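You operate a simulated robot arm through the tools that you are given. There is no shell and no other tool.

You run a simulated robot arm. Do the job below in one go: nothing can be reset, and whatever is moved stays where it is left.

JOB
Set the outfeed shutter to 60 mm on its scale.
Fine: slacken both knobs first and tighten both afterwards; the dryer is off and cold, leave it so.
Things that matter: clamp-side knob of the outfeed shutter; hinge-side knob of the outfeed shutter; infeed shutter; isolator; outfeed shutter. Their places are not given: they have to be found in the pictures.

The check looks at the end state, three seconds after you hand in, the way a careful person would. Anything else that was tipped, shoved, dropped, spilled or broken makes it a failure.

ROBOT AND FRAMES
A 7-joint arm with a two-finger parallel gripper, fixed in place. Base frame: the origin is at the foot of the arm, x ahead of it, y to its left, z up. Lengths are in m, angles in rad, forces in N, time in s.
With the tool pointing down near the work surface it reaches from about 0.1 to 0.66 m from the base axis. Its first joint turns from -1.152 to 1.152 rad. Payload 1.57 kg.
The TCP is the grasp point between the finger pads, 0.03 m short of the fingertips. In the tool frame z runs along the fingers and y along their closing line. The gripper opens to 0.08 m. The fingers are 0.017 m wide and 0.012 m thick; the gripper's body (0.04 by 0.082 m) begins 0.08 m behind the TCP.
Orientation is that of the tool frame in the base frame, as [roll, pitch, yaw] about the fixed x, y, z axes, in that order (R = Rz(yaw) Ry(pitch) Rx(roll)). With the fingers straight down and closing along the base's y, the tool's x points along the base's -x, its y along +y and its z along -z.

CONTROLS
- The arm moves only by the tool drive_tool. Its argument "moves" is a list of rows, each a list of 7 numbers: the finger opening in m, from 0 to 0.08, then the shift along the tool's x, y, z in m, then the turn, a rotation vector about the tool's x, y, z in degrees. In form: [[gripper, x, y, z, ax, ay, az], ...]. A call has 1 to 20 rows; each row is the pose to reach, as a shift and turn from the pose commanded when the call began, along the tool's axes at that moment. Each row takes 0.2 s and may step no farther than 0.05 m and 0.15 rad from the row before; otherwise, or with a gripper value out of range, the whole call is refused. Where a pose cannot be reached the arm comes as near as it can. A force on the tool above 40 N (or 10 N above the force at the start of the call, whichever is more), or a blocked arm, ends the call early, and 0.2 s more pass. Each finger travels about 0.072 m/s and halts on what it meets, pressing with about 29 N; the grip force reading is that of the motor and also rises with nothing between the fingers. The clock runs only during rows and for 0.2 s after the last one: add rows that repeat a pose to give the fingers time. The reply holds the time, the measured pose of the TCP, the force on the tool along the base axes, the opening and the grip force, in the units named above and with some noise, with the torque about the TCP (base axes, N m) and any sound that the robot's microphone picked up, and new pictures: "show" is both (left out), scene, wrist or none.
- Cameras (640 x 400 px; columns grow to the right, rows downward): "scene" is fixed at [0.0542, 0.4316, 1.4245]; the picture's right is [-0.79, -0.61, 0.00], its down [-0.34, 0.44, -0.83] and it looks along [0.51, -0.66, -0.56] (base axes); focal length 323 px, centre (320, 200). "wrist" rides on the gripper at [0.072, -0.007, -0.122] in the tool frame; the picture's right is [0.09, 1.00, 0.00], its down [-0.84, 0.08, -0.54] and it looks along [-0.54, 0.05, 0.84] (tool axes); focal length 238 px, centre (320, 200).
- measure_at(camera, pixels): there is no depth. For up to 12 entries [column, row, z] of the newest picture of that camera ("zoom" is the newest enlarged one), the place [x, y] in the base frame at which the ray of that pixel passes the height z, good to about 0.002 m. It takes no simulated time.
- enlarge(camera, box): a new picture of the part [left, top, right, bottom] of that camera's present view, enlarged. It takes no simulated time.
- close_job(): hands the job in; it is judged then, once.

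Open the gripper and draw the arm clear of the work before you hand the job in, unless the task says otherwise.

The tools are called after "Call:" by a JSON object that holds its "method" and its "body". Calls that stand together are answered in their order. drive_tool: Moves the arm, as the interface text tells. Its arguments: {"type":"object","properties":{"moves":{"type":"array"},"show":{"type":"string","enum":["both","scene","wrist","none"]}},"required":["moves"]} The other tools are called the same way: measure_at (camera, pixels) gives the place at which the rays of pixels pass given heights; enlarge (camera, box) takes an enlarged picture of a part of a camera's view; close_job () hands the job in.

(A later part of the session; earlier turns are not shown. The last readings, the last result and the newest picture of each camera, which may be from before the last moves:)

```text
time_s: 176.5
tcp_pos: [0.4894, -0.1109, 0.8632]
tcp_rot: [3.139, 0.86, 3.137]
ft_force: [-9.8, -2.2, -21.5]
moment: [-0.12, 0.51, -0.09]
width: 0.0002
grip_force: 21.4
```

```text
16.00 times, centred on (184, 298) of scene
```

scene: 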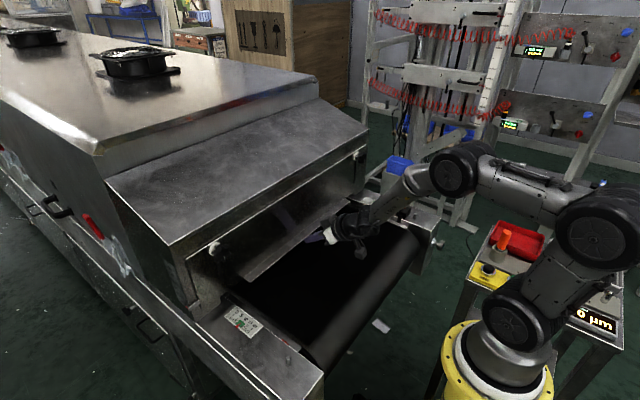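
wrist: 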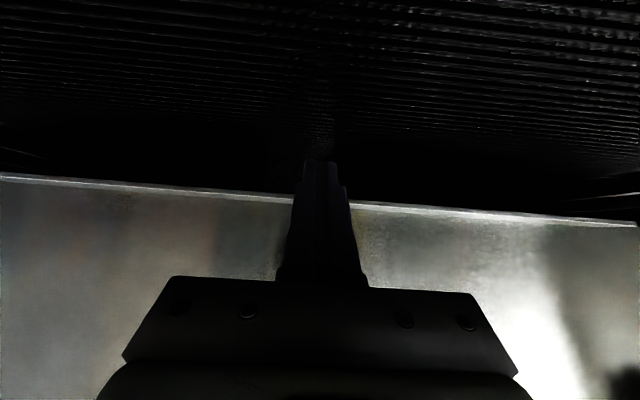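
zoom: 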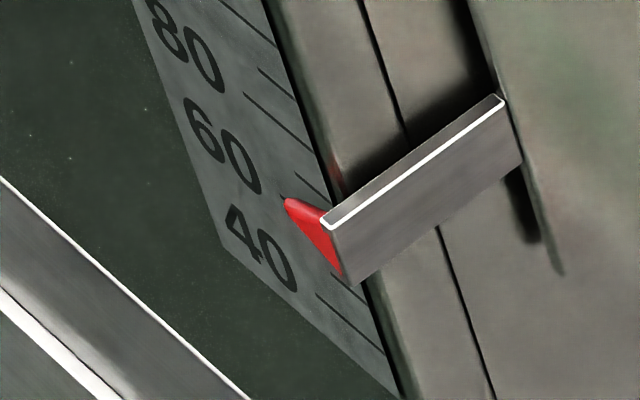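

Tip at (285,199) against the 60 tick start at (282,195): ≈59.6. One more 0.6 mm, then I unload and detach along the pad normal.

Call:
{"method": "drive_tool", "body": {"moves": [[0.0, -0.0003, 0, -0.0002, 0, 0, 0], [0.0, -0.0005, 0, -0.0004, 0, 0, 0], [0.0, -0.0005, 0, -0.0004, 0, 0, 0]], "show": "none"}}

Call:
{"method": "enlarge", "body": {"camera": "scene", "box": [172, 280, 194, 300]}}

```text
time_s: 177.3
tcp_pos: [0.4889, -0.1125, 0.8642]
tcp_rot: [3.138, 0.863, 3.138]
ft_force: [-9.5, 0.5, -18.7]
moment: [-0.07, 0.51, -0.05]
width: 0.0
grip_force: 21.3
```

```text
16.00 times, centred on (183, 290) of scene
```

zoom: 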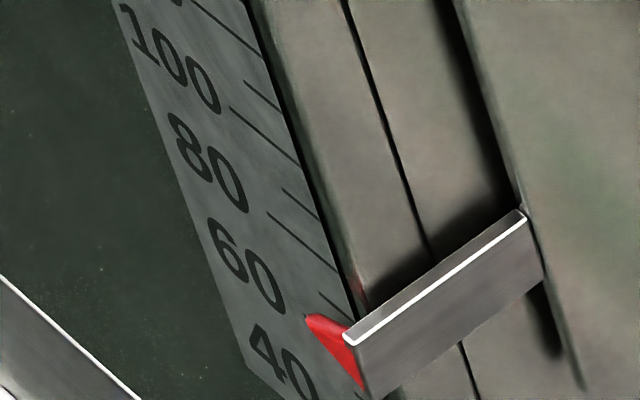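

Tip right at the 60 tick. I detach by moving back along the pad normal (tool +x) 14 mm.

Call:
{"method": "drive_tool", "body": {"moves": [[0.0, 0.002, 0, 0, 0, 0, 0], [0.0, 0.004, 0, 0, 0, 0, 0], [0.0, 0.006, 0, 0, 0, 0, 0], [0.0, 0.008, 0, 0, 0, 0, 0], [0.0, 0.01, 0, 0, 0, 0, 0], [0.0, 0.012, 0, 0, 0, 0, 0], [0.0, 0.014, 0, 0, 0, 0, 0]], "show": "none"}}

Call:
{"method": "enlarge", "body": {"camera": "scene", "box": [172, 285, 197, 310]}}

```text
time_s: 178.9
tcp_pos: [0.4843, -0.1126, 0.8603]
tcp_rot: [-3.139, 0.879, -3.141]
ft_force: [-0.6, 0.8, -0.1]
moment: [0.0, -0.03, 0.01]
width: 0.0
grip_force: 21.1
```

```text
16.00 times, centred on (184, 298) of scene
```

zoom: 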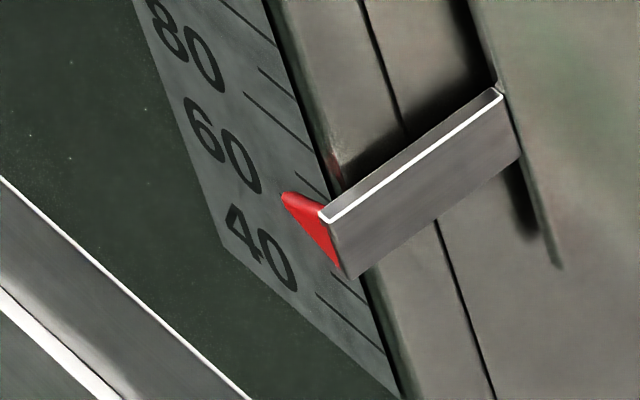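

The tip now sits on the 60 mark (≈60.2) with zero contact force. I back out in front of the lip, then rise and return the tool to vertical.

Call:
{"method": "drive_tool", "body": {"moves": [[0.0, 0.0128, 0, -0.0154, 0, 0, 0], [0.0, 0.0255, 0, -0.0308, 0, 0, 0], [0.0, -0.0014, 0, -0.0531, 0, 0, 0], [0.0, -0.0284, 0, -0.0755, 0, 0, 0], [0.0, -0.0449, 0, -0.0892, 0, 7.2, 0], [0.0, -0.0614, 0, -0.1029, 0, 14.4, 0], [0.0, -0.0779, 0, -0.1166, 0, 21.6, 0], [0.0, -0.0944, 0, -0.1303, 0, 28.8, 0], [0.0, -0.1109, 0, -0.1439, 0, 36, 0], [0.0, -0.1274, 0, -0.1576, 0, 43.2, 0], [0.0, -0.1439, 0, -0.1712, 0, 50.4, 0]], "show": "scene"}}

Call:
{"method": "enlarge", "body": {"camera": "scene", "box": [172, 285, 197, 310]}}

```text
time_s: 181.3
tcp_pos: [0.444, -0.1135, 1.0811]
tcp_rot: [-3.14, -0.005, 3.14]
ft_force: [0.1, 0.5, -0.2]
moment: [-0.04, 0.01, -0.01]
width: 0.0
grip_force: 21.1
```

scene: 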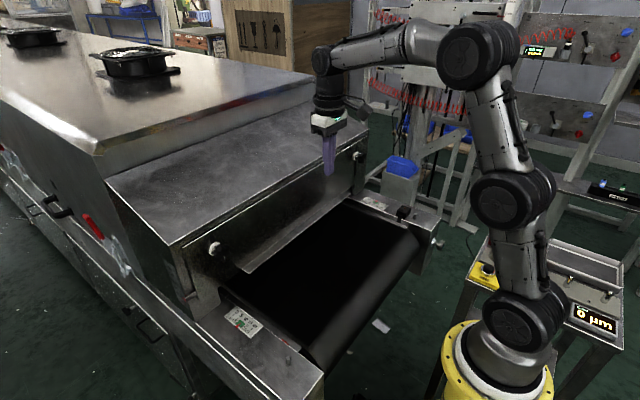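

```text
16.00 times, centred on (184, 298) of scene
```

zoom: 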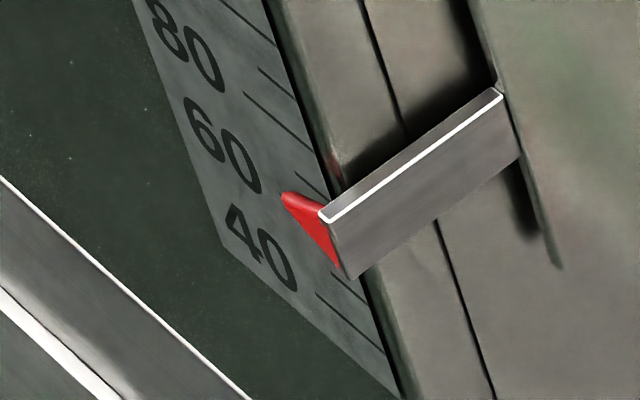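

The shutter keeps 60 with nothing touching it. To check for parallax I go to the left side of the machine with the camera facing -y (tool yawed by 90°), about (0.45, 0.36, 1.0).

Call:
{"method": "drive_tool", "body": {"moves": [[0.0, 0, 0.04, 0.0, 0, 0, 7.5], [0.0, 0, 0.08, 0.0, 0, 0, 15], [0.0, 0, 0.12, 0.0, 0, 0, 22.5], [0.0, 0, 0.16, 0.0, 0, 0, 30], [0.0, 0, 0.2, 0.0, 0, 0, 37.5], [0.0, 0, 0.24, 0.0, 0, 0, 45], [0.0, 0, 0.28, 0.0, 0, 0, 52.5], [0.0, 0, 0.32, 0.01, 0, 0, 60], [0.0, 0, 0.36, 0.025, 0, 0, 67.5], [0.0, 0, 0.4, 0.045, 0, 0, 75], [0.0, -0.003, 0.44, 0.065, 0, 0, 82.5], [0.0, -0.006, 0.4735, 0.081, 0, 0, 90]], "show": "both"}}

```text
time_s: 183.9
tcp_pos: [0.4513, 0.3628, 0.998]
tcp_rot: [-3.139, 0.0, 1.568]
ft_force: [-0.8, 0.4, -0.5]
moment: [0.0, 0.03, -0.01]
width: 0.0001
grip_force: 21.5
```

scene: 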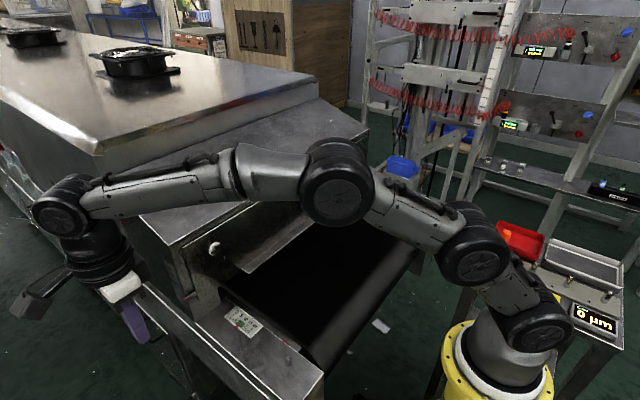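
wrist: 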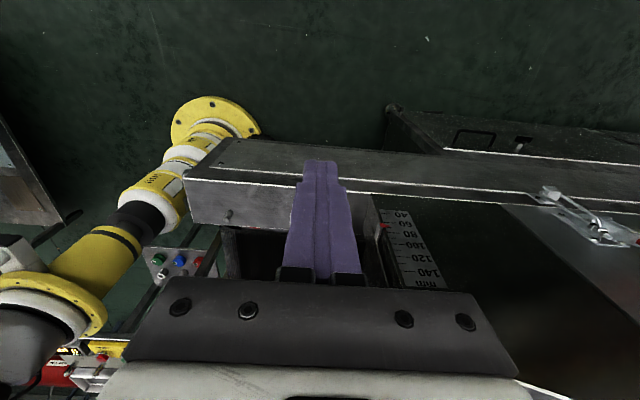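

The wrist camera now sees the scale from the side at about (405,245), pointer at (385,227). I enlarge it.

Call:
{"method": "enlarge", "body": {"camera": "wrist", "box": [365, 195, 445, 295]}}

Call:
{"method": "enlarge", "body": {"camera": "wrist", "box": [372, 205, 412, 245]}}

```text
4.00 times, centred on (405, 245) of wrist
```

zoom: 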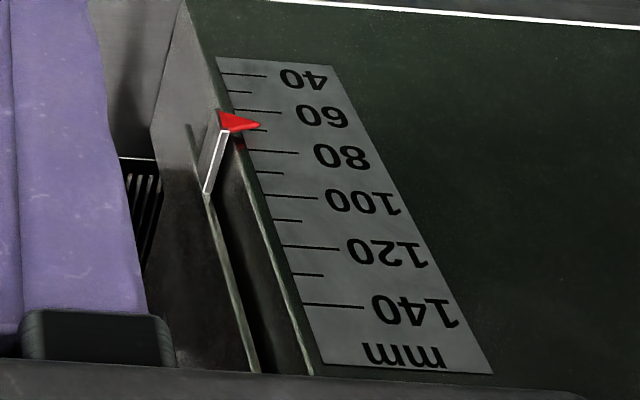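

```text
10.00 times, centred on (392, 225) of wrist
```

zoom: 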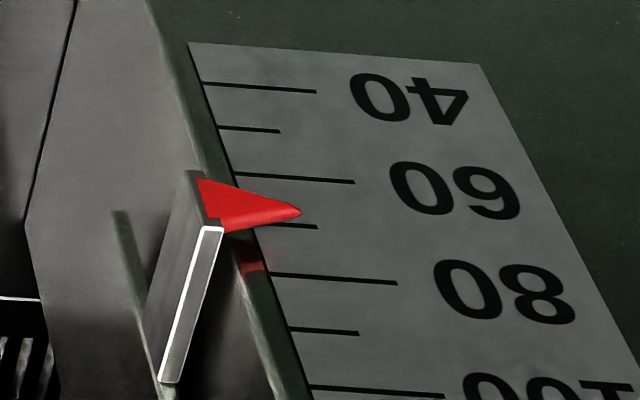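

From this viewpoint the tip reads about 67, against 60 from the steep scene view: the pointer stands off the scale (≈4 mm), so parallax is large and I need a level view. I tilt the tool 45° and lower so that the camera is about level with the pointer.

Call:
{"method": "drive_tool", "body": {"moves": [[0.0, -0.007, 0.0015, 0.016, 0, -7.5, 0], [0.0, -0.014, 0.003, 0.032, 0, -15, 0], [0.0, -0.021, 0.0045, 0.048, 0, -22.5, 0], [0.0, -0.028, 0.006, 0.064, 0, -30, 0], [0.0, -0.035, 0.0075, 0.08, 0, -37.5, 0], [0.0, -0.043, 0.009, 0.098, 0, -45, 0], [0.0, -0.043, 0.009, 0.098, 0, -45, 0]], "show": "both"}}

Call:
{"method": "enlarge", "body": {"camera": "wrist", "box": [360, 150, 460, 250]}}

```text
time_s: 185.5
tcp_pos: [0.4589, 0.3198, 0.9001]
tcp_rot: [-3.136, 0.788, 1.576]
ft_force: [0.3, -0.1, 0.4]
moment: [0.03, -0.02, -0.05]
width: 0.0
grip_force: 21.0
```

scene: 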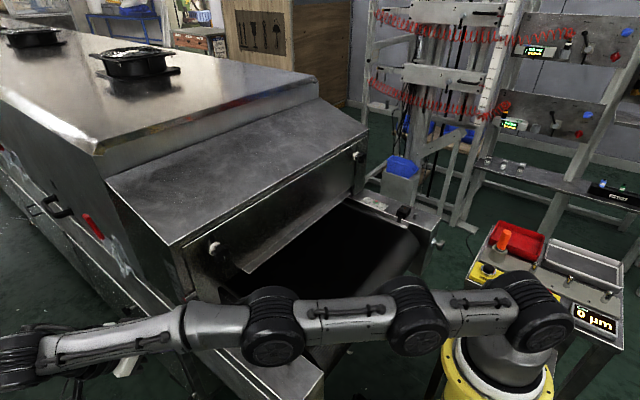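
wrist: 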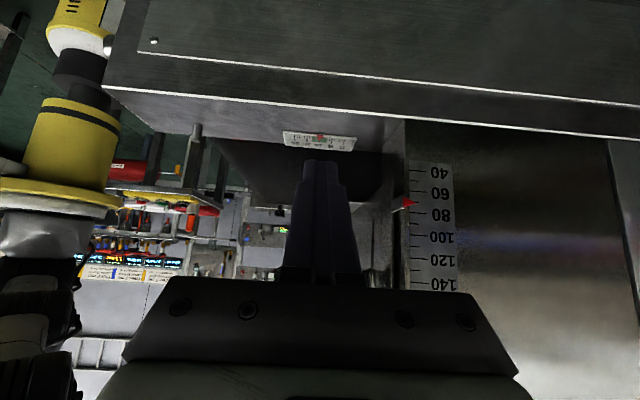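

```text
4.00 times, centred on (410, 200) of wrist
```

zoom: 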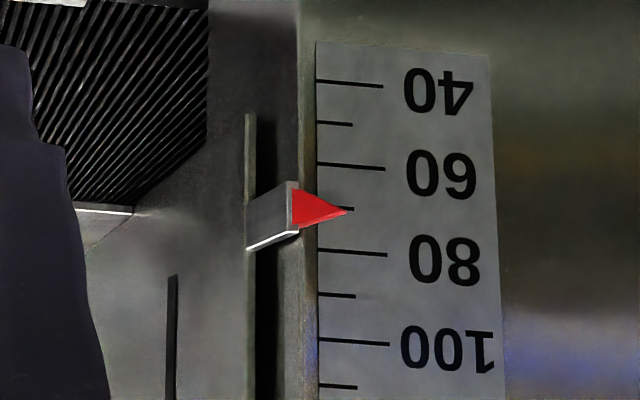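

A near-level view: the tip is at ≈70.6 (zoom (347,212), 70 tick at y≈209.5), and with the small remaining downward angle (12°) the true reading is about 71.5. I zoom in further for precision.

Call:
{"method": "enlarge", "body": {"camera": "wrist", "box": [400, 186, 430, 221]}}

Call:
{"method": "measure_at", "body": {"camera": "wrist", "pixels": [[417, 203, 0.88], [417, 203, 0.89], [417, 203, 0.9]]}}

```text
11.43 times, centred on (415, 204) of wrist
```

zoom: 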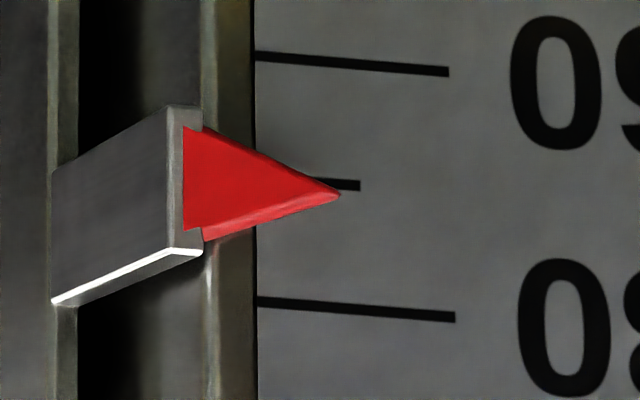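

```text
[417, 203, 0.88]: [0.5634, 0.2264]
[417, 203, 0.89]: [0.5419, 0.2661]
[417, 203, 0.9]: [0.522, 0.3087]
```

Refined: true reading ≈71.6, i.e. the scene camera under-reads by ≈11.5 mm; so in the scene view the target is an apparent ≈48.5. I must lower the shutter: the controlled way is to let it down to its stop and lift it again to the right height. First I go back to the tool-down pose on this side.

Call:
{"method": "drive_tool", "body": {"moves": [[0.0, -0.0065, -0.001, -0.0166, 0, 7.5, 0], [0.0, -0.013, -0.0025, -0.0332, 0, 15, 0], [0.0, -0.0195, -0.004, -0.0498, 0, 22.5, 0], [0.0, -0.026, -0.005, -0.0665, 0, 30, 0], [0.0, -0.0324, -0.006, -0.0831, 0, 37.5, 0], [0.0, -0.0389, -0.0076, -0.0997, 0, 45, 0]], "show": "none"}}

Call:
{"method": "drive_tool", "body": {"moves": [[0.0, -0.0335, 0.003, -0.016, 0, 0, -7.5], [0.0, -0.0735, 0.006, -0.036, 0, 0, -15], [0.0, -0.1135, 0.006, -0.056, 0, 0, -22.5], [0.0, -0.1535, 0.006, -0.071, 0, 0, -30], [0.0, -0.1935, 0.006, -0.081, 0, 0, -37.5], [0.0, -0.2335, 0.006, -0.081, 0, 0, -45], [0.0, -0.2735, 0.006, -0.081, 0, 0, -52.5], [0.0, -0.3135, 0.006, -0.081, 0, 0, -60], [0.0, -0.3535, 0.006, -0.081, 0, 0, -67.5], [0.0, -0.3935, 0.006, -0.081, 0, 0, -75], [0.0, -0.4335, 0.006, -0.081, 0, 0, -82.5], [0.0, -0.4735, 0.006, -0.081, 0, 0, -90]], "show": "scene"}}

```text
time_s: 186.9
tcp_pos: [0.4533, 0.3614, 0.9984]
tcp_rot: [-3.137, 0.0, 1.57]
ft_force: [-0.5, 0.3, 0.2]
moment: [-0.03, -0.01, 0.0]
width: 0.0001
grip_force: 21.5
```

```text
time_s: 189.5
tcp_pos: [0.4579, -0.1121, 1.0791]
tcp_rot: [3.141, -0.008, 3.141]
ft_force: [0.9, -0.4, -1.3]
moment: [0.02, 0.0, 0.0]
width: 0.0
grip_force: 21.3
```

scene: 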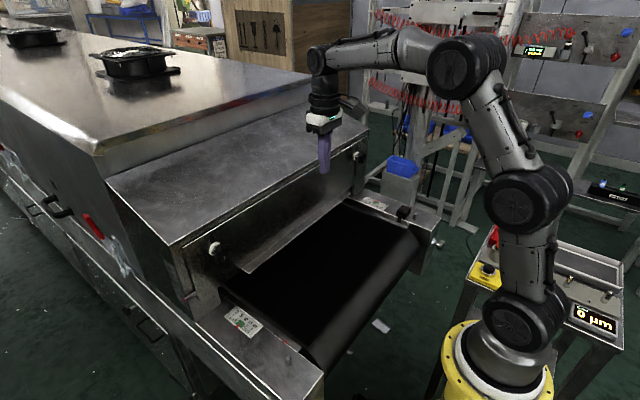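

Back at the middle, tool down. I tilt to 40° below horizontal while descending to (0.45, -0.112, 0.93).

Call:
{"method": "drive_tool", "body": {"moves": [[0.0, 0.001, 0, 0.021, 0, -7.2, 0], [0.0, 0.002, 0, 0.043, 0, -14.4, 0], [0.0, 0.003, 0, 0.064, 0, -21.6, 0], [0.0, 0.004, 0, 0.086, 0, -28.8, 0], [0.0, 0.005, 0, 0.107, 0, -36, 0], [0.0, 0.006, 0, 0.129, 0, -43.2, 0], [0.0, 0.008, 0, 0.15, 0, -49.9, 0]], "show": "none"}}

```text
time_s: 191.1
tcp_pos: [0.4507, -0.1134, 0.933]
tcp_rot: [-3.136, 0.873, -3.141]
ft_force: [-0.1, 0.3, 0.2]
moment: [-0.01, 0.02, 0.0]
width: 0.0001
grip_force: 21.3
```

I move over the lip and descend to just above contact.

Call:
{"method": "drive_tool", "body": {"moves": [[0.0, -0.0066, 0, 0.0295, 0, 0, 0], [0.0, -0.0131, 0, 0.0591, 0, 0, 0], [0.0, -0.0077, 0, 0.0636, 0, 0, 0], [0.0, -0.0024, 0, 0.0681, 0, 0, 0], [0.0, 0.0007, 0, 0.0706, 0, 0, 0]], "show": "none"}}

Call:
{"method": "enlarge", "body": {"camera": "scene", "box": [172, 285, 197, 310]}}

```text
time_s: 192.3
tcp_pos: [0.5039, -0.1113, 0.8837]
tcp_rot: [-3.14, 0.867, -3.14]
ft_force: [0.4, -0.9, 1.7]
moment: [0.0, -0.05, -0.03]
width: 0.0002
grip_force: 21.0
```

```text
16.00 times, centred on (184, 298) of scene
```

zoom: 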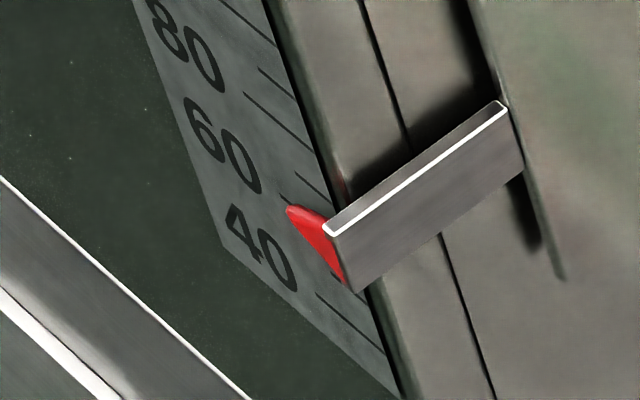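

In light contact (1.7 N) the shutter has followed down to ≈57.7 apparent and stays. I push on very gently, 0.5 mm per step, 3 mm in all, and look.

Call:
{"method": "drive_tool", "body": {"moves": [[0.0, 0.0004, 0, 0.0003, 0, 0, 0], [0.0, 0.0008, 0, 0.0006, 0, 0, 0], [0.0, 0.0011, 0, 0.001, 0, 0, 0], [0.0, 0.0015, 0, 0.0013, 0, 0, 0], [0.0, 0.0019, 0, 0.0016, 0, 0, 0], [0.0, 0.0023, 0, 0.0019, 0, 0, 0]], "show": "none"}}

Call:
{"method": "enlarge", "body": {"camera": "scene", "box": [172, 285, 197, 310]}}

```text
time_s: 193.7
tcp_pos: [0.5026, -0.1113, 0.8797]
tcp_rot: [3.141, 0.866, -3.14]
ft_force: [0.8, -0.3, 0.9]
moment: [0.02, -0.06, -0.02]
width: 0.0
grip_force: 21.5
```

```text
16.00 times, centred on (184, 298) of scene
```

zoom: 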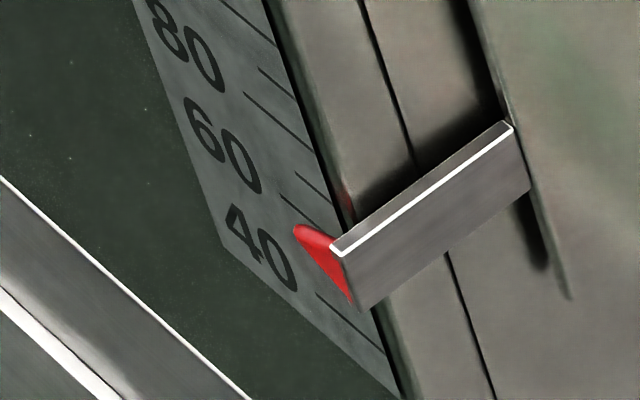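

Apparent ≈53.9 now, following the finger nicely. Another 3 mm the same way.

Call:
{"method": "drive_tool", "body": {"moves": [[0.0, 0.0004, 0, 0.0003, 0, 0, 0], [0.0, 0.0008, 0, 0.0006, 0, 0, 0], [0.0, 0.0011, 0, 0.001, 0, 0, 0], [0.0, 0.0015, 0, 0.0013, 0, 0, 0], [0.0, 0.0019, 0, 0.0016, 0, 0, 0], [0.0, 0.0023, 0, 0.0019, 0, 0, 0]], "show": "none"}}

Call:
{"method": "enlarge", "body": {"camera": "scene", "box": [172, 285, 197, 310]}}

```text
time_s: 195.1
tcp_pos: [0.5009, -0.1124, 0.8776]
tcp_rot: [3.141, 0.865, -3.141]
ft_force: [0.0, -0.2, 1.3]
moment: [0.02, -0.06, -0.01]
width: 0.0
grip_force: 21.8
```

```text
16.00 times, centred on (184, 298) of scene
```

zoom: 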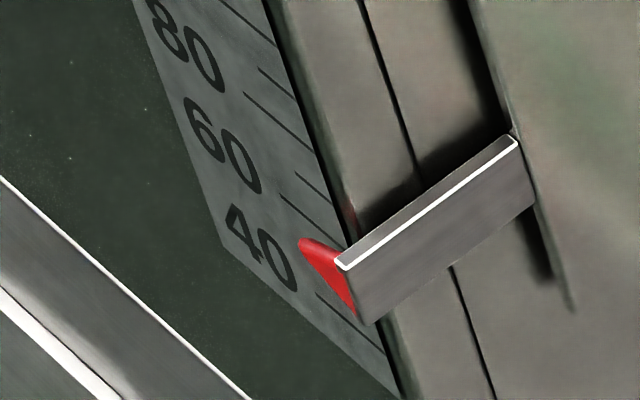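

≈51.3 apparent. 2.5 mm more.

Call:
{"method": "drive_tool", "body": {"moves": [[0.0, 0.0004, 0, 0.0003, 0, 0, 0], [0.0, 0.0008, 0, 0.0006, 0, 0, 0], [0.0, 0.0011, 0, 0.001, 0, 0, 0], [0.0, 0.0015, 0, 0.0013, 0, 0, 0], [0.0, 0.0019, 0, 0.0016, 0, 0, 0]], "show": "none"}}

Call:
{"method": "enlarge", "body": {"camera": "scene", "box": [172, 285, 197, 310]}}

```text
time_s: 196.3
tcp_pos: [0.5011, -0.1132, 0.8749]
tcp_rot: [-3.142, 0.866, 3.141]
ft_force: [-0.1, 0.2, 1.8]
moment: [0.03, -0.03, 0.02]
width: 0.0
grip_force: 20.9
```

```text
16.00 times, centred on (184, 298) of scene
```

zoom: 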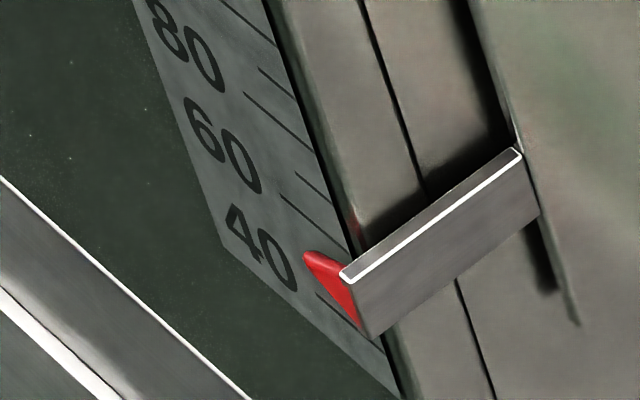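

≈48.5 apparent, i.e. true ≈60. I lift the finger straight off, back out and return to tool-down.

Call:
{"method": "drive_tool", "body": {"moves": [[0.0, -0.0077, 0, -0.0064, 0, 0, 0], [0.0, -0.023, 0, -0.0193, 0, 0, 0], [0.0, -0.0175, 0, -0.0476, 0, 0, 0], [0.0, -0.012, 0, -0.0759, 0, 0, 0], [0.0, -0.0287, 0, -0.0885, 0, 7.2, 0], [0.0, -0.0454, 0, -0.1011, 0, 14.4, 0], [0.0, -0.0621, 0, -0.1137, 0, 21.6, 0], [0.0, -0.0788, 0, -0.1263, 0, 28.8, 0], [0.0, -0.0955, 0, -0.1389, 0, 36, 0], [0.0, -0.1122, 0, -0.1515, 0, 43.2, 0], [0.0, -0.129, 0, -0.164, 0, 49.7, 0]], "show": "scene"}}

Call:
{"method": "enlarge", "body": {"camera": "scene", "box": [172, 285, 197, 310]}}

```text
time_s: 198.7
tcp_pos: [0.4608, -0.112, 1.0799]
tcp_rot: [-3.139, -0.003, 3.14]
ft_force: [0.0, -0.7, 0.3]
moment: [0.02, 0.05, 0.01]
width: 0.0001
grip_force: 20.9
```

scene: 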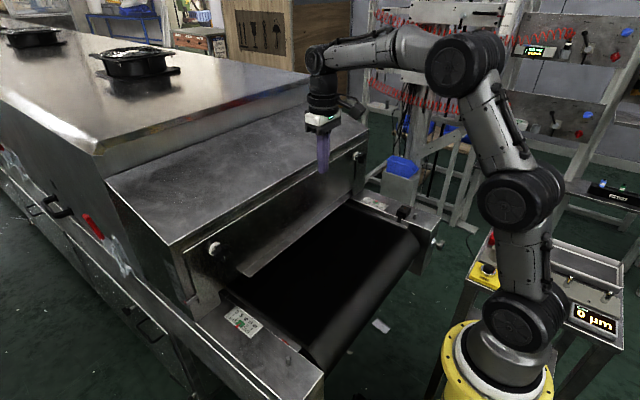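

```text
16.00 times, centred on (184, 298) of scene
```

zoom: 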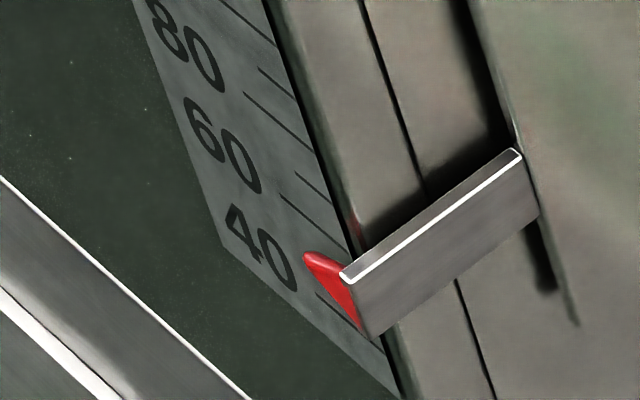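

It stays at 48.5 apparent. I repeat the side view to verify the true reading.

Call:
{"method": "drive_tool", "body": {"moves": [[0.0, 0, 0.04, 0.0, 0, 0, 7.5], [0.0, 0, 0.08, 0.0, 0, 0, 15], [0.0, 0, 0.12, 0.0, 0, 0, 22.5], [0.0, 0, 0.16, 0.0, 0, 0, 30], [0.0, 0, 0.2, 0.0, 0, 0, 37.5], [0.0, 0, 0.24, 0.0, 0, 0, 45], [0.0, 0, 0.28, 0.0, 0, 0, 52.5], [0.0, 0.002, 0.32, 0.01, 0, 0, 60], [0.0, 0.004, 0.36, 0.025, 0, 0, 67.5], [0.0, 0.006, 0.4, 0.045, 0, 0, 75], [0.0, 0.008, 0.44, 0.065, 0, 0, 82.5], [0.0, 0.01, 0.4735, 0.081, 0, 0, 90]], "show": "none"}}

Call:
{"method": "drive_tool", "body": {"moves": [[0.0, -0.007, 0.0015, 0.016, 0, -7.5, 0], [0.0, -0.014, 0.003, 0.034, 0, -15, 0], [0.0, -0.021, 0.0045, 0.052, 0, -22.5, 0], [0.0, -0.028, 0.006, 0.07, 0, -30, 0], [0.0, -0.035, 0.0075, 0.088, 0, -37.5, 0], [0.0, -0.043, 0.009, 0.106, 0, -45, 0], [0.0, -0.043, 0.009, 0.106, 0, -45, 0]], "show": "wrist"}}

Call:
{"method": "enlarge", "body": {"camera": "wrist", "box": [360, 150, 460, 250]}}

```text
time_s: 201.3
tcp_pos: [0.4499, 0.3627, 0.9983]
tcp_rot: [-3.141, 0.001, 1.57]
ft_force: [-0.1, 0.7, 0.3]
moment: [-0.03, 0.02, -0.03]
width: 0.0002
grip_force: 21.2
```

```text
time_s: 202.9
tcp_pos: [0.4586, 0.3193, 0.8918]
tcp_rot: [-3.141, 0.788, 1.569]
ft_force: [0.0, -0.4, -0.4]
moment: [0.0, 0.01, 0.01]
width: 0.0
grip_force: 21.1
```

wrist: 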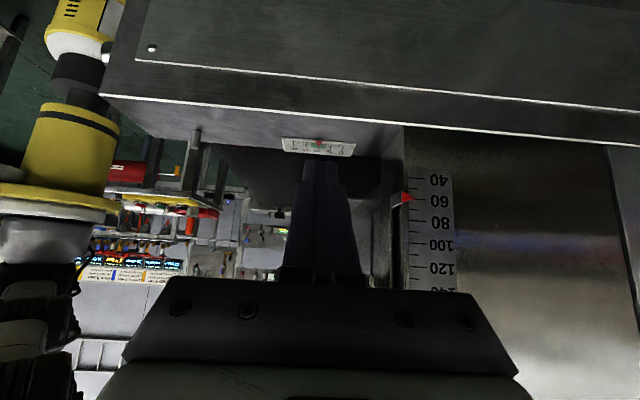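

```text
4.00 times, centred on (410, 200) of wrist
```

zoom: 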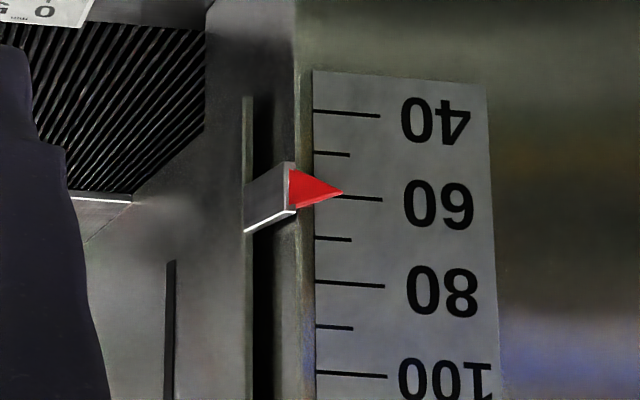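

Call:
{"method": "enlarge", "body": {"camera": "wrist", "box": [400, 182, 430, 217]}}

```text
11.43 times, centred on (415, 200) of wrist
```

zoom: 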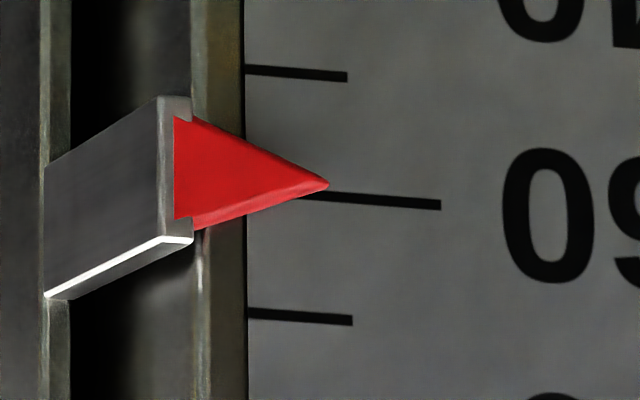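

Level view: tip at 59.0 apparent plus 0.86 for the 12° down-look gives a true reading of ≈59.8: good. Now the knobs. I return to tool-down on this side and then to the middle.

Call:
{"method": "drive_tool", "body": {"moves": [[0.0, -0.007, -0.001, -0.0172, 0, 7.5, 0], [0.0, -0.0145, -0.0025, -0.0345, 0, 15, 0], [0.0, -0.022, -0.004, -0.0518, 0, 22.5, 0], [0.0, -0.0295, -0.005, -0.069, 0, 30, 0], [0.0, -0.037, -0.006, -0.0863, 0, 37.5, 0], [0.0, -0.0445, -0.0076, -0.1054, 0, 45, 0]], "show": "none"}}

Call:
{"method": "drive_tool", "body": {"moves": [[0.0, -0.03, 0.002, -0.016, 0, 0, -7.5], [0.0, -0.06, 0.004, -0.036, 0, 0, -15], [0.0, -0.09, 0.006, -0.056, 0, 0, -22.5], [0.0, -0.12, 0.008, -0.071, 0, 0, -30], [0.0, -0.15, 0.01, -0.085, 0, 0, -37.5], [0.0, -0.18, 0.01, -0.1, 0, 0, -45], [0.0, -0.21, 0.01, -0.11, 0, 0, -52.5], [0.0, -0.24, 0.01, -0.11, 0, 0, -60], [0.0, -0.27, 0.01, -0.11, 0, 0, -67.5], [0.0, -0.3, 0.01, -0.11, 0, 0, -75], [0.0, -0.33, 0.01, -0.11, 0, 0, -82.5], [0.0, -0.36, 0.01, -0.11, 0, 0, -90]], "show": "scene"}}

```text
time_s: 204.3
tcp_pos: [0.4519, 0.3612, 0.9986]
tcp_rot: [-3.14, -0.001, 1.57]
ft_force: [-0.5, -0.2, -0.8]
moment: [-0.01, 0.02, 0.03]
width: 0.0003
grip_force: 20.8
```

```text
time_s: 206.9
tcp_pos: [0.4623, 0.001, 1.1088]
tcp_rot: [3.141, -0.003, -3.141]
ft_force: [0.2, -0.3, 0.2]
moment: [-0.02, -0.02, -0.01]
width: 0.0001
grip_force: 21.3
```

scene: 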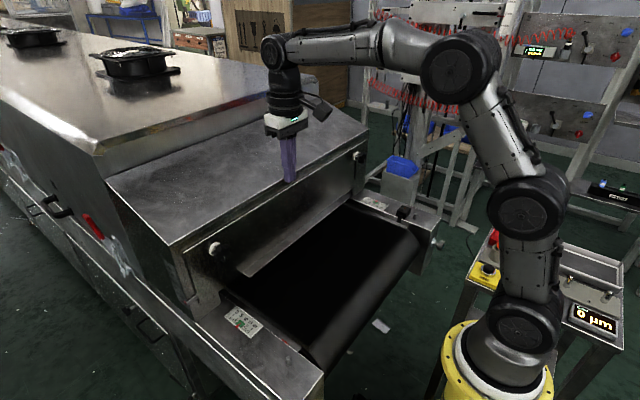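

Shutter undisturbed. Clamp-side knob first: I swing the tool horizontal at (0.402, 0.166, 1.109), opening the fingers.

Call:
{"method": "drive_tool", "body": {"moves": [[0.0, 0.005, 0.014, 0, 0, -7.5, 0], [0.0, 0.01, 0.028, 0, 0, -15, 0], [0.01, 0.015, 0.041, 0, 0, -22.5, 0], [0.02, 0.02, 0.055, 0, 0, -30, 0], [0.03, 0.025, 0.069, 0, 0, -37.5, 0], [0.04, 0.03, 0.083, 0, 0, -45, 0], [0.05, 0.035, 0.096, 0, 0, -52.5, 0], [0.056, 0.04, 0.11, 0, 0, -60, 0], [0.056, 0.045, 0.124, 0, 0, -67.5, 0], [0.056, 0.05, 0.138, 0, 0, -75, 0], [0.056, 0.055, 0.151, 0, 0, -82.5, 0], [0.056, 0.06, 0.165, 0, 0, -90, 0], [0.056, 0.06, 0.165, 0, 0, -90, 0]], "show": "none"}}

```text
time_s: 209.7
tcp_pos: [0.4026, 0.1672, 1.1072]
tcp_rot: [2.881, 1.57, 2.877]
ft_force: [0.4, -0.1, 0.3]
moment: [-0.01, -0.02, -0.01]
width: 0.0561
grip_force: 0.2
```

Reached. I descend to knob height while rolling to -90°.

Call:
{"method": "drive_tool", "body": {"moves": [[0.056, 0.012, 0, 0.003, 0, 0, -7.5], [0.056, 0.024, 0, 0.005, 0, 0, -15], [0.056, 0.036, 0, 0.008, 0, 0, -22.5], [0.056, 0.048, -0.0005, 0.01, 0, 0, -30], [0.056, 0.06, -0.0005, 0.013, 0, 0, -37.5], [0.056, 0.072, -0.001, 0.015, 0, 0, -45], [0.056, 0.084, -0.001, 0.018, 0, 0, -52.5], [0.056, 0.096, -0.0015, 0.02, 0, 0, -60], [0.056, 0.108, -0.0015, 0.023, 0, 0, -67.5], [0.056, 0.12, -0.0017, 0.025, 0, 0, -75], [0.056, 0.132, -0.0017, 0.028, 0, 0, -82.5], [0.056, 0.1425, -0.0017, 0.03, 0, 0, -90]], "show": "none"}}

Call:
{"method": "drive_tool", "body": {"moves": [[0.056, 0, 0, 0, 0, 0, -7.5], [0.056, 0, 0, 0, 0, 0, -15], [0.056, 0, 0, 0, 0, 0, -22.5], [0.056, 0, 0, 0, 0, 0, -30], [0.056, 0, 0, 0, 0, 0, -37.5], [0.056, 0, 0, 0, 0, 0, -45], [0.056, 0, 0, 0, 0, 0, -52.5], [0.056, 0, 0, 0, 0, 0, -60], [0.056, 0, 0, 0, 0, 0, -67.5], [0.056, 0, 0, 0, 0, 0, -75], [0.056, 0, 0, 0, 0, 0, -82.5], [0.056, 0, 0, 0, 0, 0, -90]], "show": "both"}}

Call:
{"method": "enlarge", "body": {"camera": "wrist", "box": [260, 105, 380, 205]}}

```text
time_s: 212.3
tcp_pos: [0.4327, 0.1648, 0.9654]
tcp_rot: [-1.572, -0.003, -1.573]
ft_force: [0.3, -0.5, -0.4]
moment: [0.02, -0.02, -0.01]
width: 0.0559
grip_force: 0.1
```

```text
time_s: 214.9
tcp_pos: [0.4321, 0.165, 0.9651]
tcp_rot: [1.914, -1.566, 1.227]
ft_force: [-0.8, 0.5, 0.2]
moment: [-0.01, 0.01, 0.04]
width: 0.056
grip_force: 0.0
```

scene: 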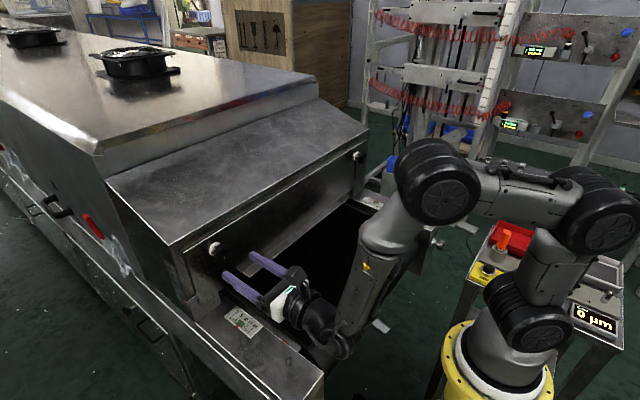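
wrist: 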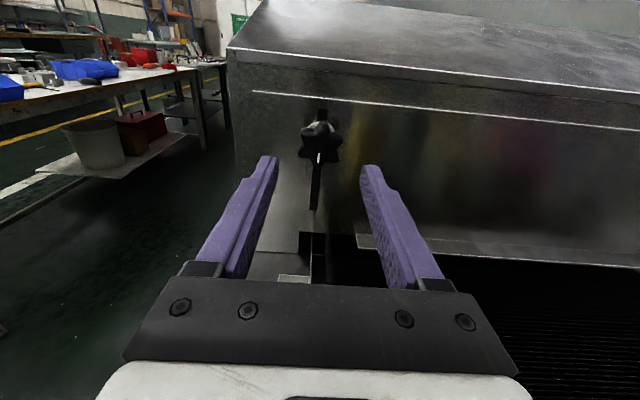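

```text
4.00 times, centred on (320, 155) of wrist
```

zoom: 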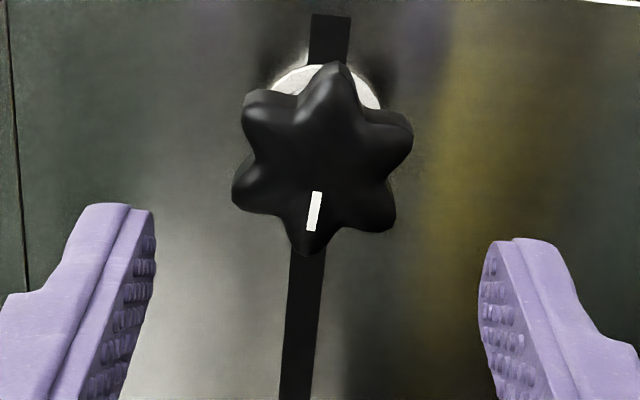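

The knob's mark points down (270°, fully slack), well centred. I advance, grip, and turn clockwise (+) 82°.

Call:
{"method": "drive_tool", "body": {"moves": [[0.056, 0, 0, 0.022, 0, 0, 0], [0.056, 0, 0, 0.044, 0, 0, 0], [0.056, 0, 0, 0.065, 0, 0, 0], [0.056, 0, 0, 0.065, 0, 0, 0], [0.035, 0, 0, 0.065, 0, 0, 0], [0.02, 0, 0, 0.065, 0, 0, 0], [0.02, 0, 0, 0.065, 0, 0, 0], [0.02, 0, 0, 0.065, 0, 0, 7.5], [0.02, 0, 0, 0.065, 0, 0, 15], [0.02, 0, 0, 0.065, 0, 0, 22.5], [0.02, 0, 0, 0.065, 0, 0, 30], [0.02, 0, 0, 0.065, 0, 0, 37.5], [0.02, 0, 0, 0.065, 0, 0, 45]], "show": "none"}}

Call:
{"method": "enlarge", "body": {"camera": "scene", "box": [172, 285, 197, 310]}}

```text
time_s: 217.7
tcp_pos: [0.4984, 0.1653, 0.9654]
tcp_rot: [-1.575, -0.783, -1.571]
ft_force: [32.9, -3.5, -7.3]
moment: [-0.05, 0.39, 0.26]
width: 0.0411
grip_force: 44.9
```

```text
16.00 times, centred on (184, 298) of scene
```

zoom: 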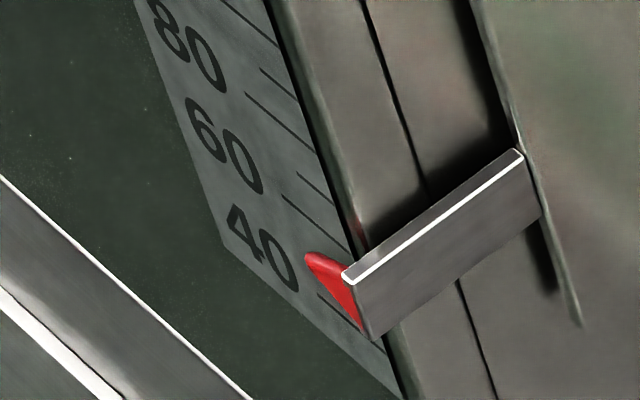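

The turn went well but a 33 N forward pull built up along x. The pointer is unmoved. I release to relieve it and look.

Call:
{"method": "drive_tool", "body": {"moves": [[0.05, 0, 0, 0, 0, 0, 0], [0.056, 0, 0, 0, 0, 0, 0]], "show": "wrist"}}

Call:
{"method": "enlarge", "body": {"camera": "wrist", "box": [260, 130, 380, 230]}}

```text
time_s: 218.3
tcp_pos: [0.4965, 0.1643, 0.9653]
tcp_rot: [-1.571, -0.786, -1.571]
ft_force: [-0.2, -0.6, -0.4]
moment: [0.0, 0.0, -0.01]
width: 0.0561
grip_force: 0.0
```

wrist: 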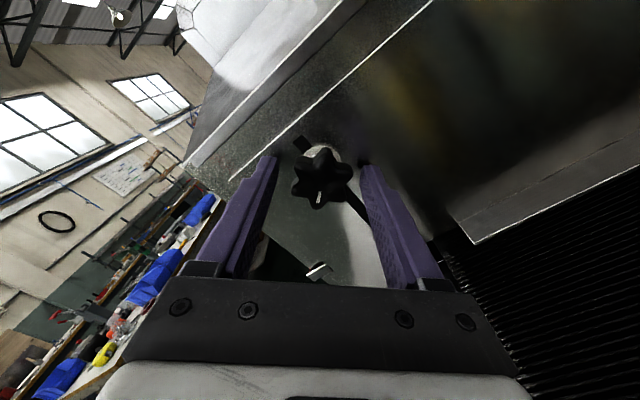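

```text
4.00 times, centred on (320, 180) of wrist
```

zoom: 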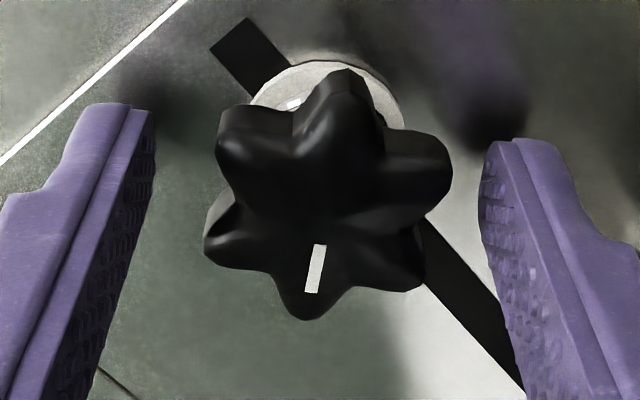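

Knob followed 45° (mark fixed relative to the gripper). I recentre by 1 mm, regrip, and turn a further 37°.

Call:
{"method": "drive_tool", "body": {"moves": [[0.056, 0, 0.001, 0, 0, 0, 0], [0.035, 0, 0.001, 0, 0, 0, 0], [0.02, 0, 0.001, 0, 0, 0, 0], [0.02, 0, 0.001, 0, 0, 0, 0], [0.02, 0, 0.001, 0, 0, 0, 7.5], [0.02, 0, 0.001, 0, 0, 0, 15], [0.02, 0, 0.001, 0, 0, 0, 22.5], [0.02, 0, 0.001, 0, 0, 0, 30], [0.02, 0, 0.001, 0, 0, 0, 37.5]], "show": "none"}}

```text
time_s: 220.3
tcp_pos: [0.498, 0.1655, 0.9653]
tcp_rot: [-1.571, -0.131, -1.571]
ft_force: [-5.0, 2.6, 1.7]
moment: [-0.03, -0.35, -0.02]
width: 0.0413
grip_force: 44.9
```

Small forces this time; 82° done. Regrip and 45° more.

Call:
{"method": "drive_tool", "body": {"moves": [[0.05, 0, 0, 0, 0, 0, 0], [0.05, 0, 0, 0, 0, 0, 0], [0.035, 0, 0, 0, 0, 0, 0], [0.02, 0, 0, 0, 0, 0, 0], [0.02, 0, 0, 0, 0, 0, 0], [0.02, 0, 0, 0, 0, 0, 7.5], [0.02, 0, 0, 0, 0, 0, 15], [0.02, 0, 0, 0, 0, 0, 22.5], [0.02, 0, 0, 0, 0, 0, 30], [0.02, 0, 0, 0, 0, 0, 37.5], [0.02, 0, 0, 0, 0, 0, 45]], "show": "none"}}

Call:
{"method": "enlarge", "body": {"camera": "scene", "box": [172, 285, 197, 310]}}

```text
time_s: 222.7
tcp_pos: [0.499, 0.1634, 0.9654]
tcp_rot: [-1.572, 0.655, -1.574]
ft_force: [10.0, -1.2, -2.2]
moment: [0.01, -0.01, 0.13]
width: 0.0413
grip_force: 45.2
```

```text
16.00 times, centred on (184, 298) of scene
```

zoom: 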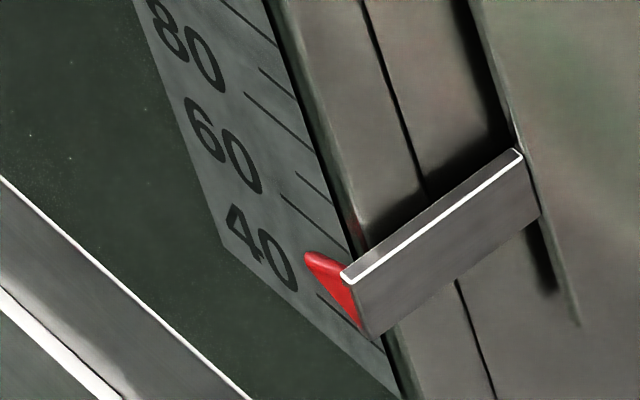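

127° done, pointer unmoved. 37° more to roll -15°.

Call:
{"method": "drive_tool", "body": {"moves": [[0.02, 0, 0, 0, 0, 0, 7.5], [0.02, 0, 0, 0, 0, 0, 15], [0.02, 0, 0, 0, 0, 0, 22.5], [0.02, 0, 0, 0, 0, 0, 30], [0.02, 0, 0, 0, 0, 0, 37.5], [0.05, 0, 0, 0, 0, 0, 37.5], [0.056, 0, 0, 0, 0, 0, 37.5]], "show": "wrist"}}

Call:
{"method": "enlarge", "body": {"camera": "wrist", "box": [260, 130, 380, 230]}}

```text
time_s: 224.3
tcp_pos: [0.4971, 0.1643, 0.964]
tcp_rot: [-1.573, 1.309, -1.574]
ft_force: [0.2, 0.1, -0.4]
moment: [0.02, 0.04, -0.05]
width: 0.0557
grip_force: 0.0
```

wrist: 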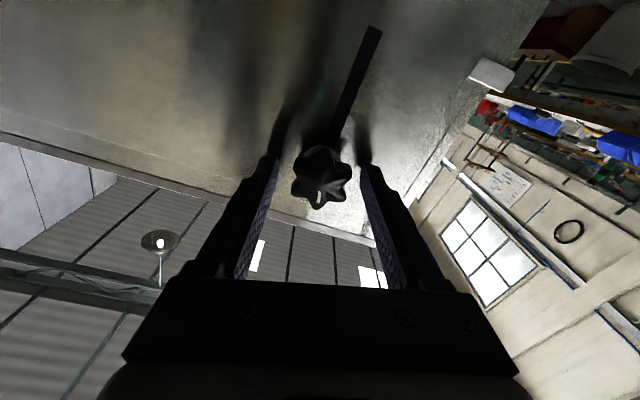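

```text
4.00 times, centred on (320, 180) of wrist
```

zoom: 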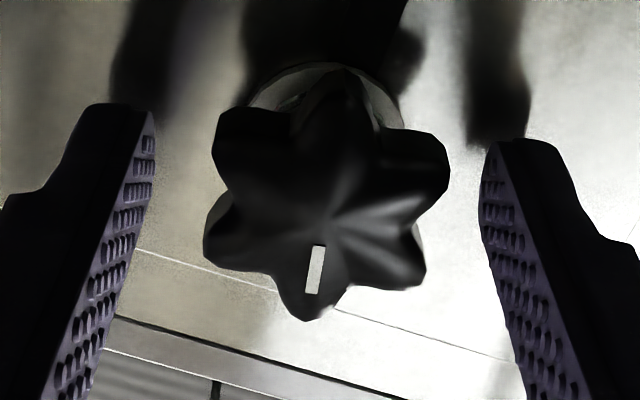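

165° turned. I ratchet back -165° with open fingers.

Call:
{"method": "drive_tool", "body": {"moves": [[0.056, 0, 0, 0, 0, 0, -8.25], [0.056, 0, 0, 0, 0, 0, -16.5], [0.056, 0, 0, 0, 0, 0, -24.75], [0.056, 0, 0, 0, 0, 0, -33], [0.056, 0, 0, 0, 0, 0, -41.25], [0.056, 0, 0, 0, 0, 0, -49.5], [0.056, 0, 0, 0, 0, 0, -57.75], [0.056, 0, 0, 0, 0, 0, -66], [0.056, 0, 0, 0, 0, 0, -74.25], [0.056, 0, 0, 0, 0, 0, -82.5], [0.056, 0, 0, 0, 0, 0, -90.75], [0.056, 0, 0, 0, 0, 0, -99], [0.056, 0, 0, 0, 0, 0, -107.25], [0.056, 0, 0, 0, 0, 0, -115.5], [0.056, 0, 0, 0, 0, 0, -123.75], [0.056, 0, 0, 0, 0, 0, -132], [0.056, 0, 0, 0, 0, 0, -140.25], [0.056, 0, 0, 0, 0, 0, -148.5], [0.056, 0, 0, 0, 0, 0, -156.75], [0.056, 0, 0, 0, 0, 0, -165]], "show": "wrist"}}

Call:
{"method": "enlarge", "body": {"camera": "wrist", "box": [260, 130, 380, 230]}}

```text
time_s: 228.5
tcp_pos: [0.4975, 0.1623, 0.9645]
tcp_rot: [1.892, -1.568, 1.249]
ft_force: [-0.1, 0.0, 0.5]
moment: [-0.02, 0.0, -0.01]
width: 0.0561
grip_force: 0.1
```

wrist: 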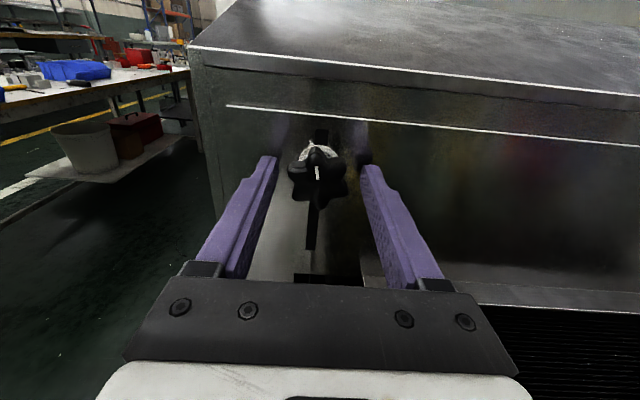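

```text
4.00 times, centred on (320, 180) of wrist
```

zoom: 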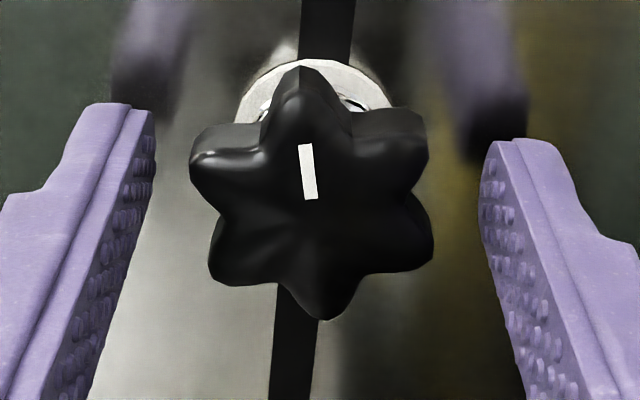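

Mark now near 12 o'clock; ~105° remain. I recentre 1 mm, grip and turn +52°.

Call:
{"method": "drive_tool", "body": {"moves": [[0.056, 0, -0.001, 0, 0, 0, 0], [0.035, 0, -0.001, 0, 0, 0, 0], [0.02, 0, -0.001, 0, 0, 0, 0], [0.02, 0, -0.001, 0, 0, 0, 0], [0.02, 0, -0.001, 0, 0, 0, 7.5], [0.02, 0, -0.001, 0, 0, 0, 15], [0.02, 0, -0.001, 0, 0, 0, 22.5], [0.02, 0, -0.001, 0, 0, 0, 30], [0.02, 0, -0.001, 0, 0, 0, 37.5], [0.02, 0, -0.001, 0, 0, 0, 45], [0.02, 0, -0.001, 0, 0, 0, 52.5]], "show": "none"}}

Call:
{"method": "drive_tool", "body": {"moves": [[0.05, 0, 0, 0, 0, 0, 0], [0.05, 0, 0, 0, 0, 0, 0], [0.035, 0, 0, 0, 0, 0, 0], [0.02, 0, 0, 0, 0, 0, 0], [0.02, 0, 0, 0, 0, 0, 0], [0.02, 0, 0, 0, 0, 0, 7.5], [0.02, 0, 0, 0, 0, 0, 15], [0.02, 0, 0, 0, 0, 0, 22.5], [0.02, 0, 0, 0, 0, 0, 30], [0.02, 0, 0, 0, 0, 0, 37.5]], "show": "none"}}

```text
time_s: 230.9
tcp_pos: [0.4986, 0.1648, 0.9653]
tcp_rot: [-1.571, -0.651, -1.569]
ft_force: [-2.9, -5.0, 4.7]
moment: [0.03, 0.0, 0.02]
width: 0.041
grip_force: 45.0
```

```text
time_s: 233.1
tcp_pos: [0.4979, 0.1664, 0.9647]
tcp_rot: [-1.572, 0.002, -1.571]
ft_force: [0.2, 5.1, -2.4]
moment: [-0.02, -0.24, 0.24]
width: 0.0412
grip_force: 45.3
```

255° back. I continue in small steps, looking for the tightening torque: +15°, then beyond.

Call:
{"method": "drive_tool", "body": {"moves": [[0.02, 0, 0, 0, 0, 0, 5], [0.02, 0, 0, 0, 0, 0, 10], [0.02, 0, 0, 0, 0, 0, 15]], "show": "none"}}

Call:
{"method": "drive_tool", "body": {"moves": [[0.02, 0, 0, 0, 0, 0, 5], [0.02, 0, 0, 0, 0, 0, 10], [0.02, 0, 0, 0, 0, 0, 15]], "show": "wrist"}}

Call:
{"method": "enlarge", "body": {"camera": "wrist", "box": [260, 130, 380, 230]}}

Call:
{"method": "enlarge", "body": {"camera": "scene", "box": [172, 285, 197, 310]}}

```text
time_s: 233.9
tcp_pos: [0.4962, 0.1641, 0.9646]
tcp_rot: [-1.571, 0.261, -1.573]
ft_force: [-3.5, 1.7, 1.9]
moment: [-0.92, -0.18, 0.22]
width: 0.0415
grip_force: 44.9
```

```text
time_s: 234.7
tcp_pos: [0.4973, 0.1644, 0.965]
tcp_rot: [-1.572, 0.524, -1.573]
ft_force: [1.6, -1.3, 2.2]
moment: [-1.02, 0.0, 0.06]
width: 0.0415
grip_force: 44.5
```

wrist: 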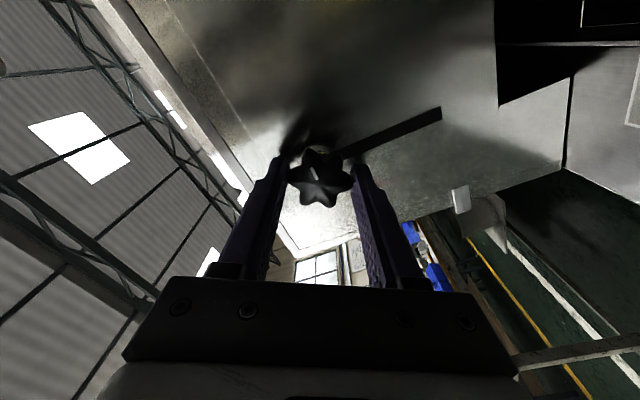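

```text
4.00 times, centred on (320, 180) of wrist
```

zoom: 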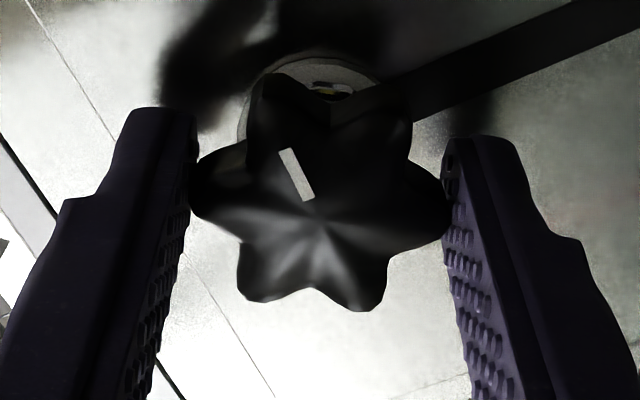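

```text
16.00 times, centred on (184, 298) of scene
```

zoom: 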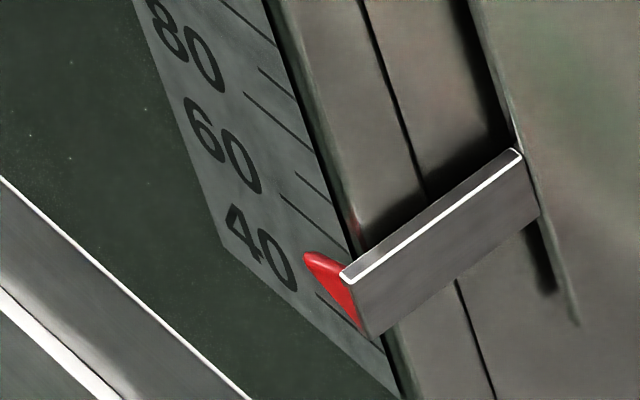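

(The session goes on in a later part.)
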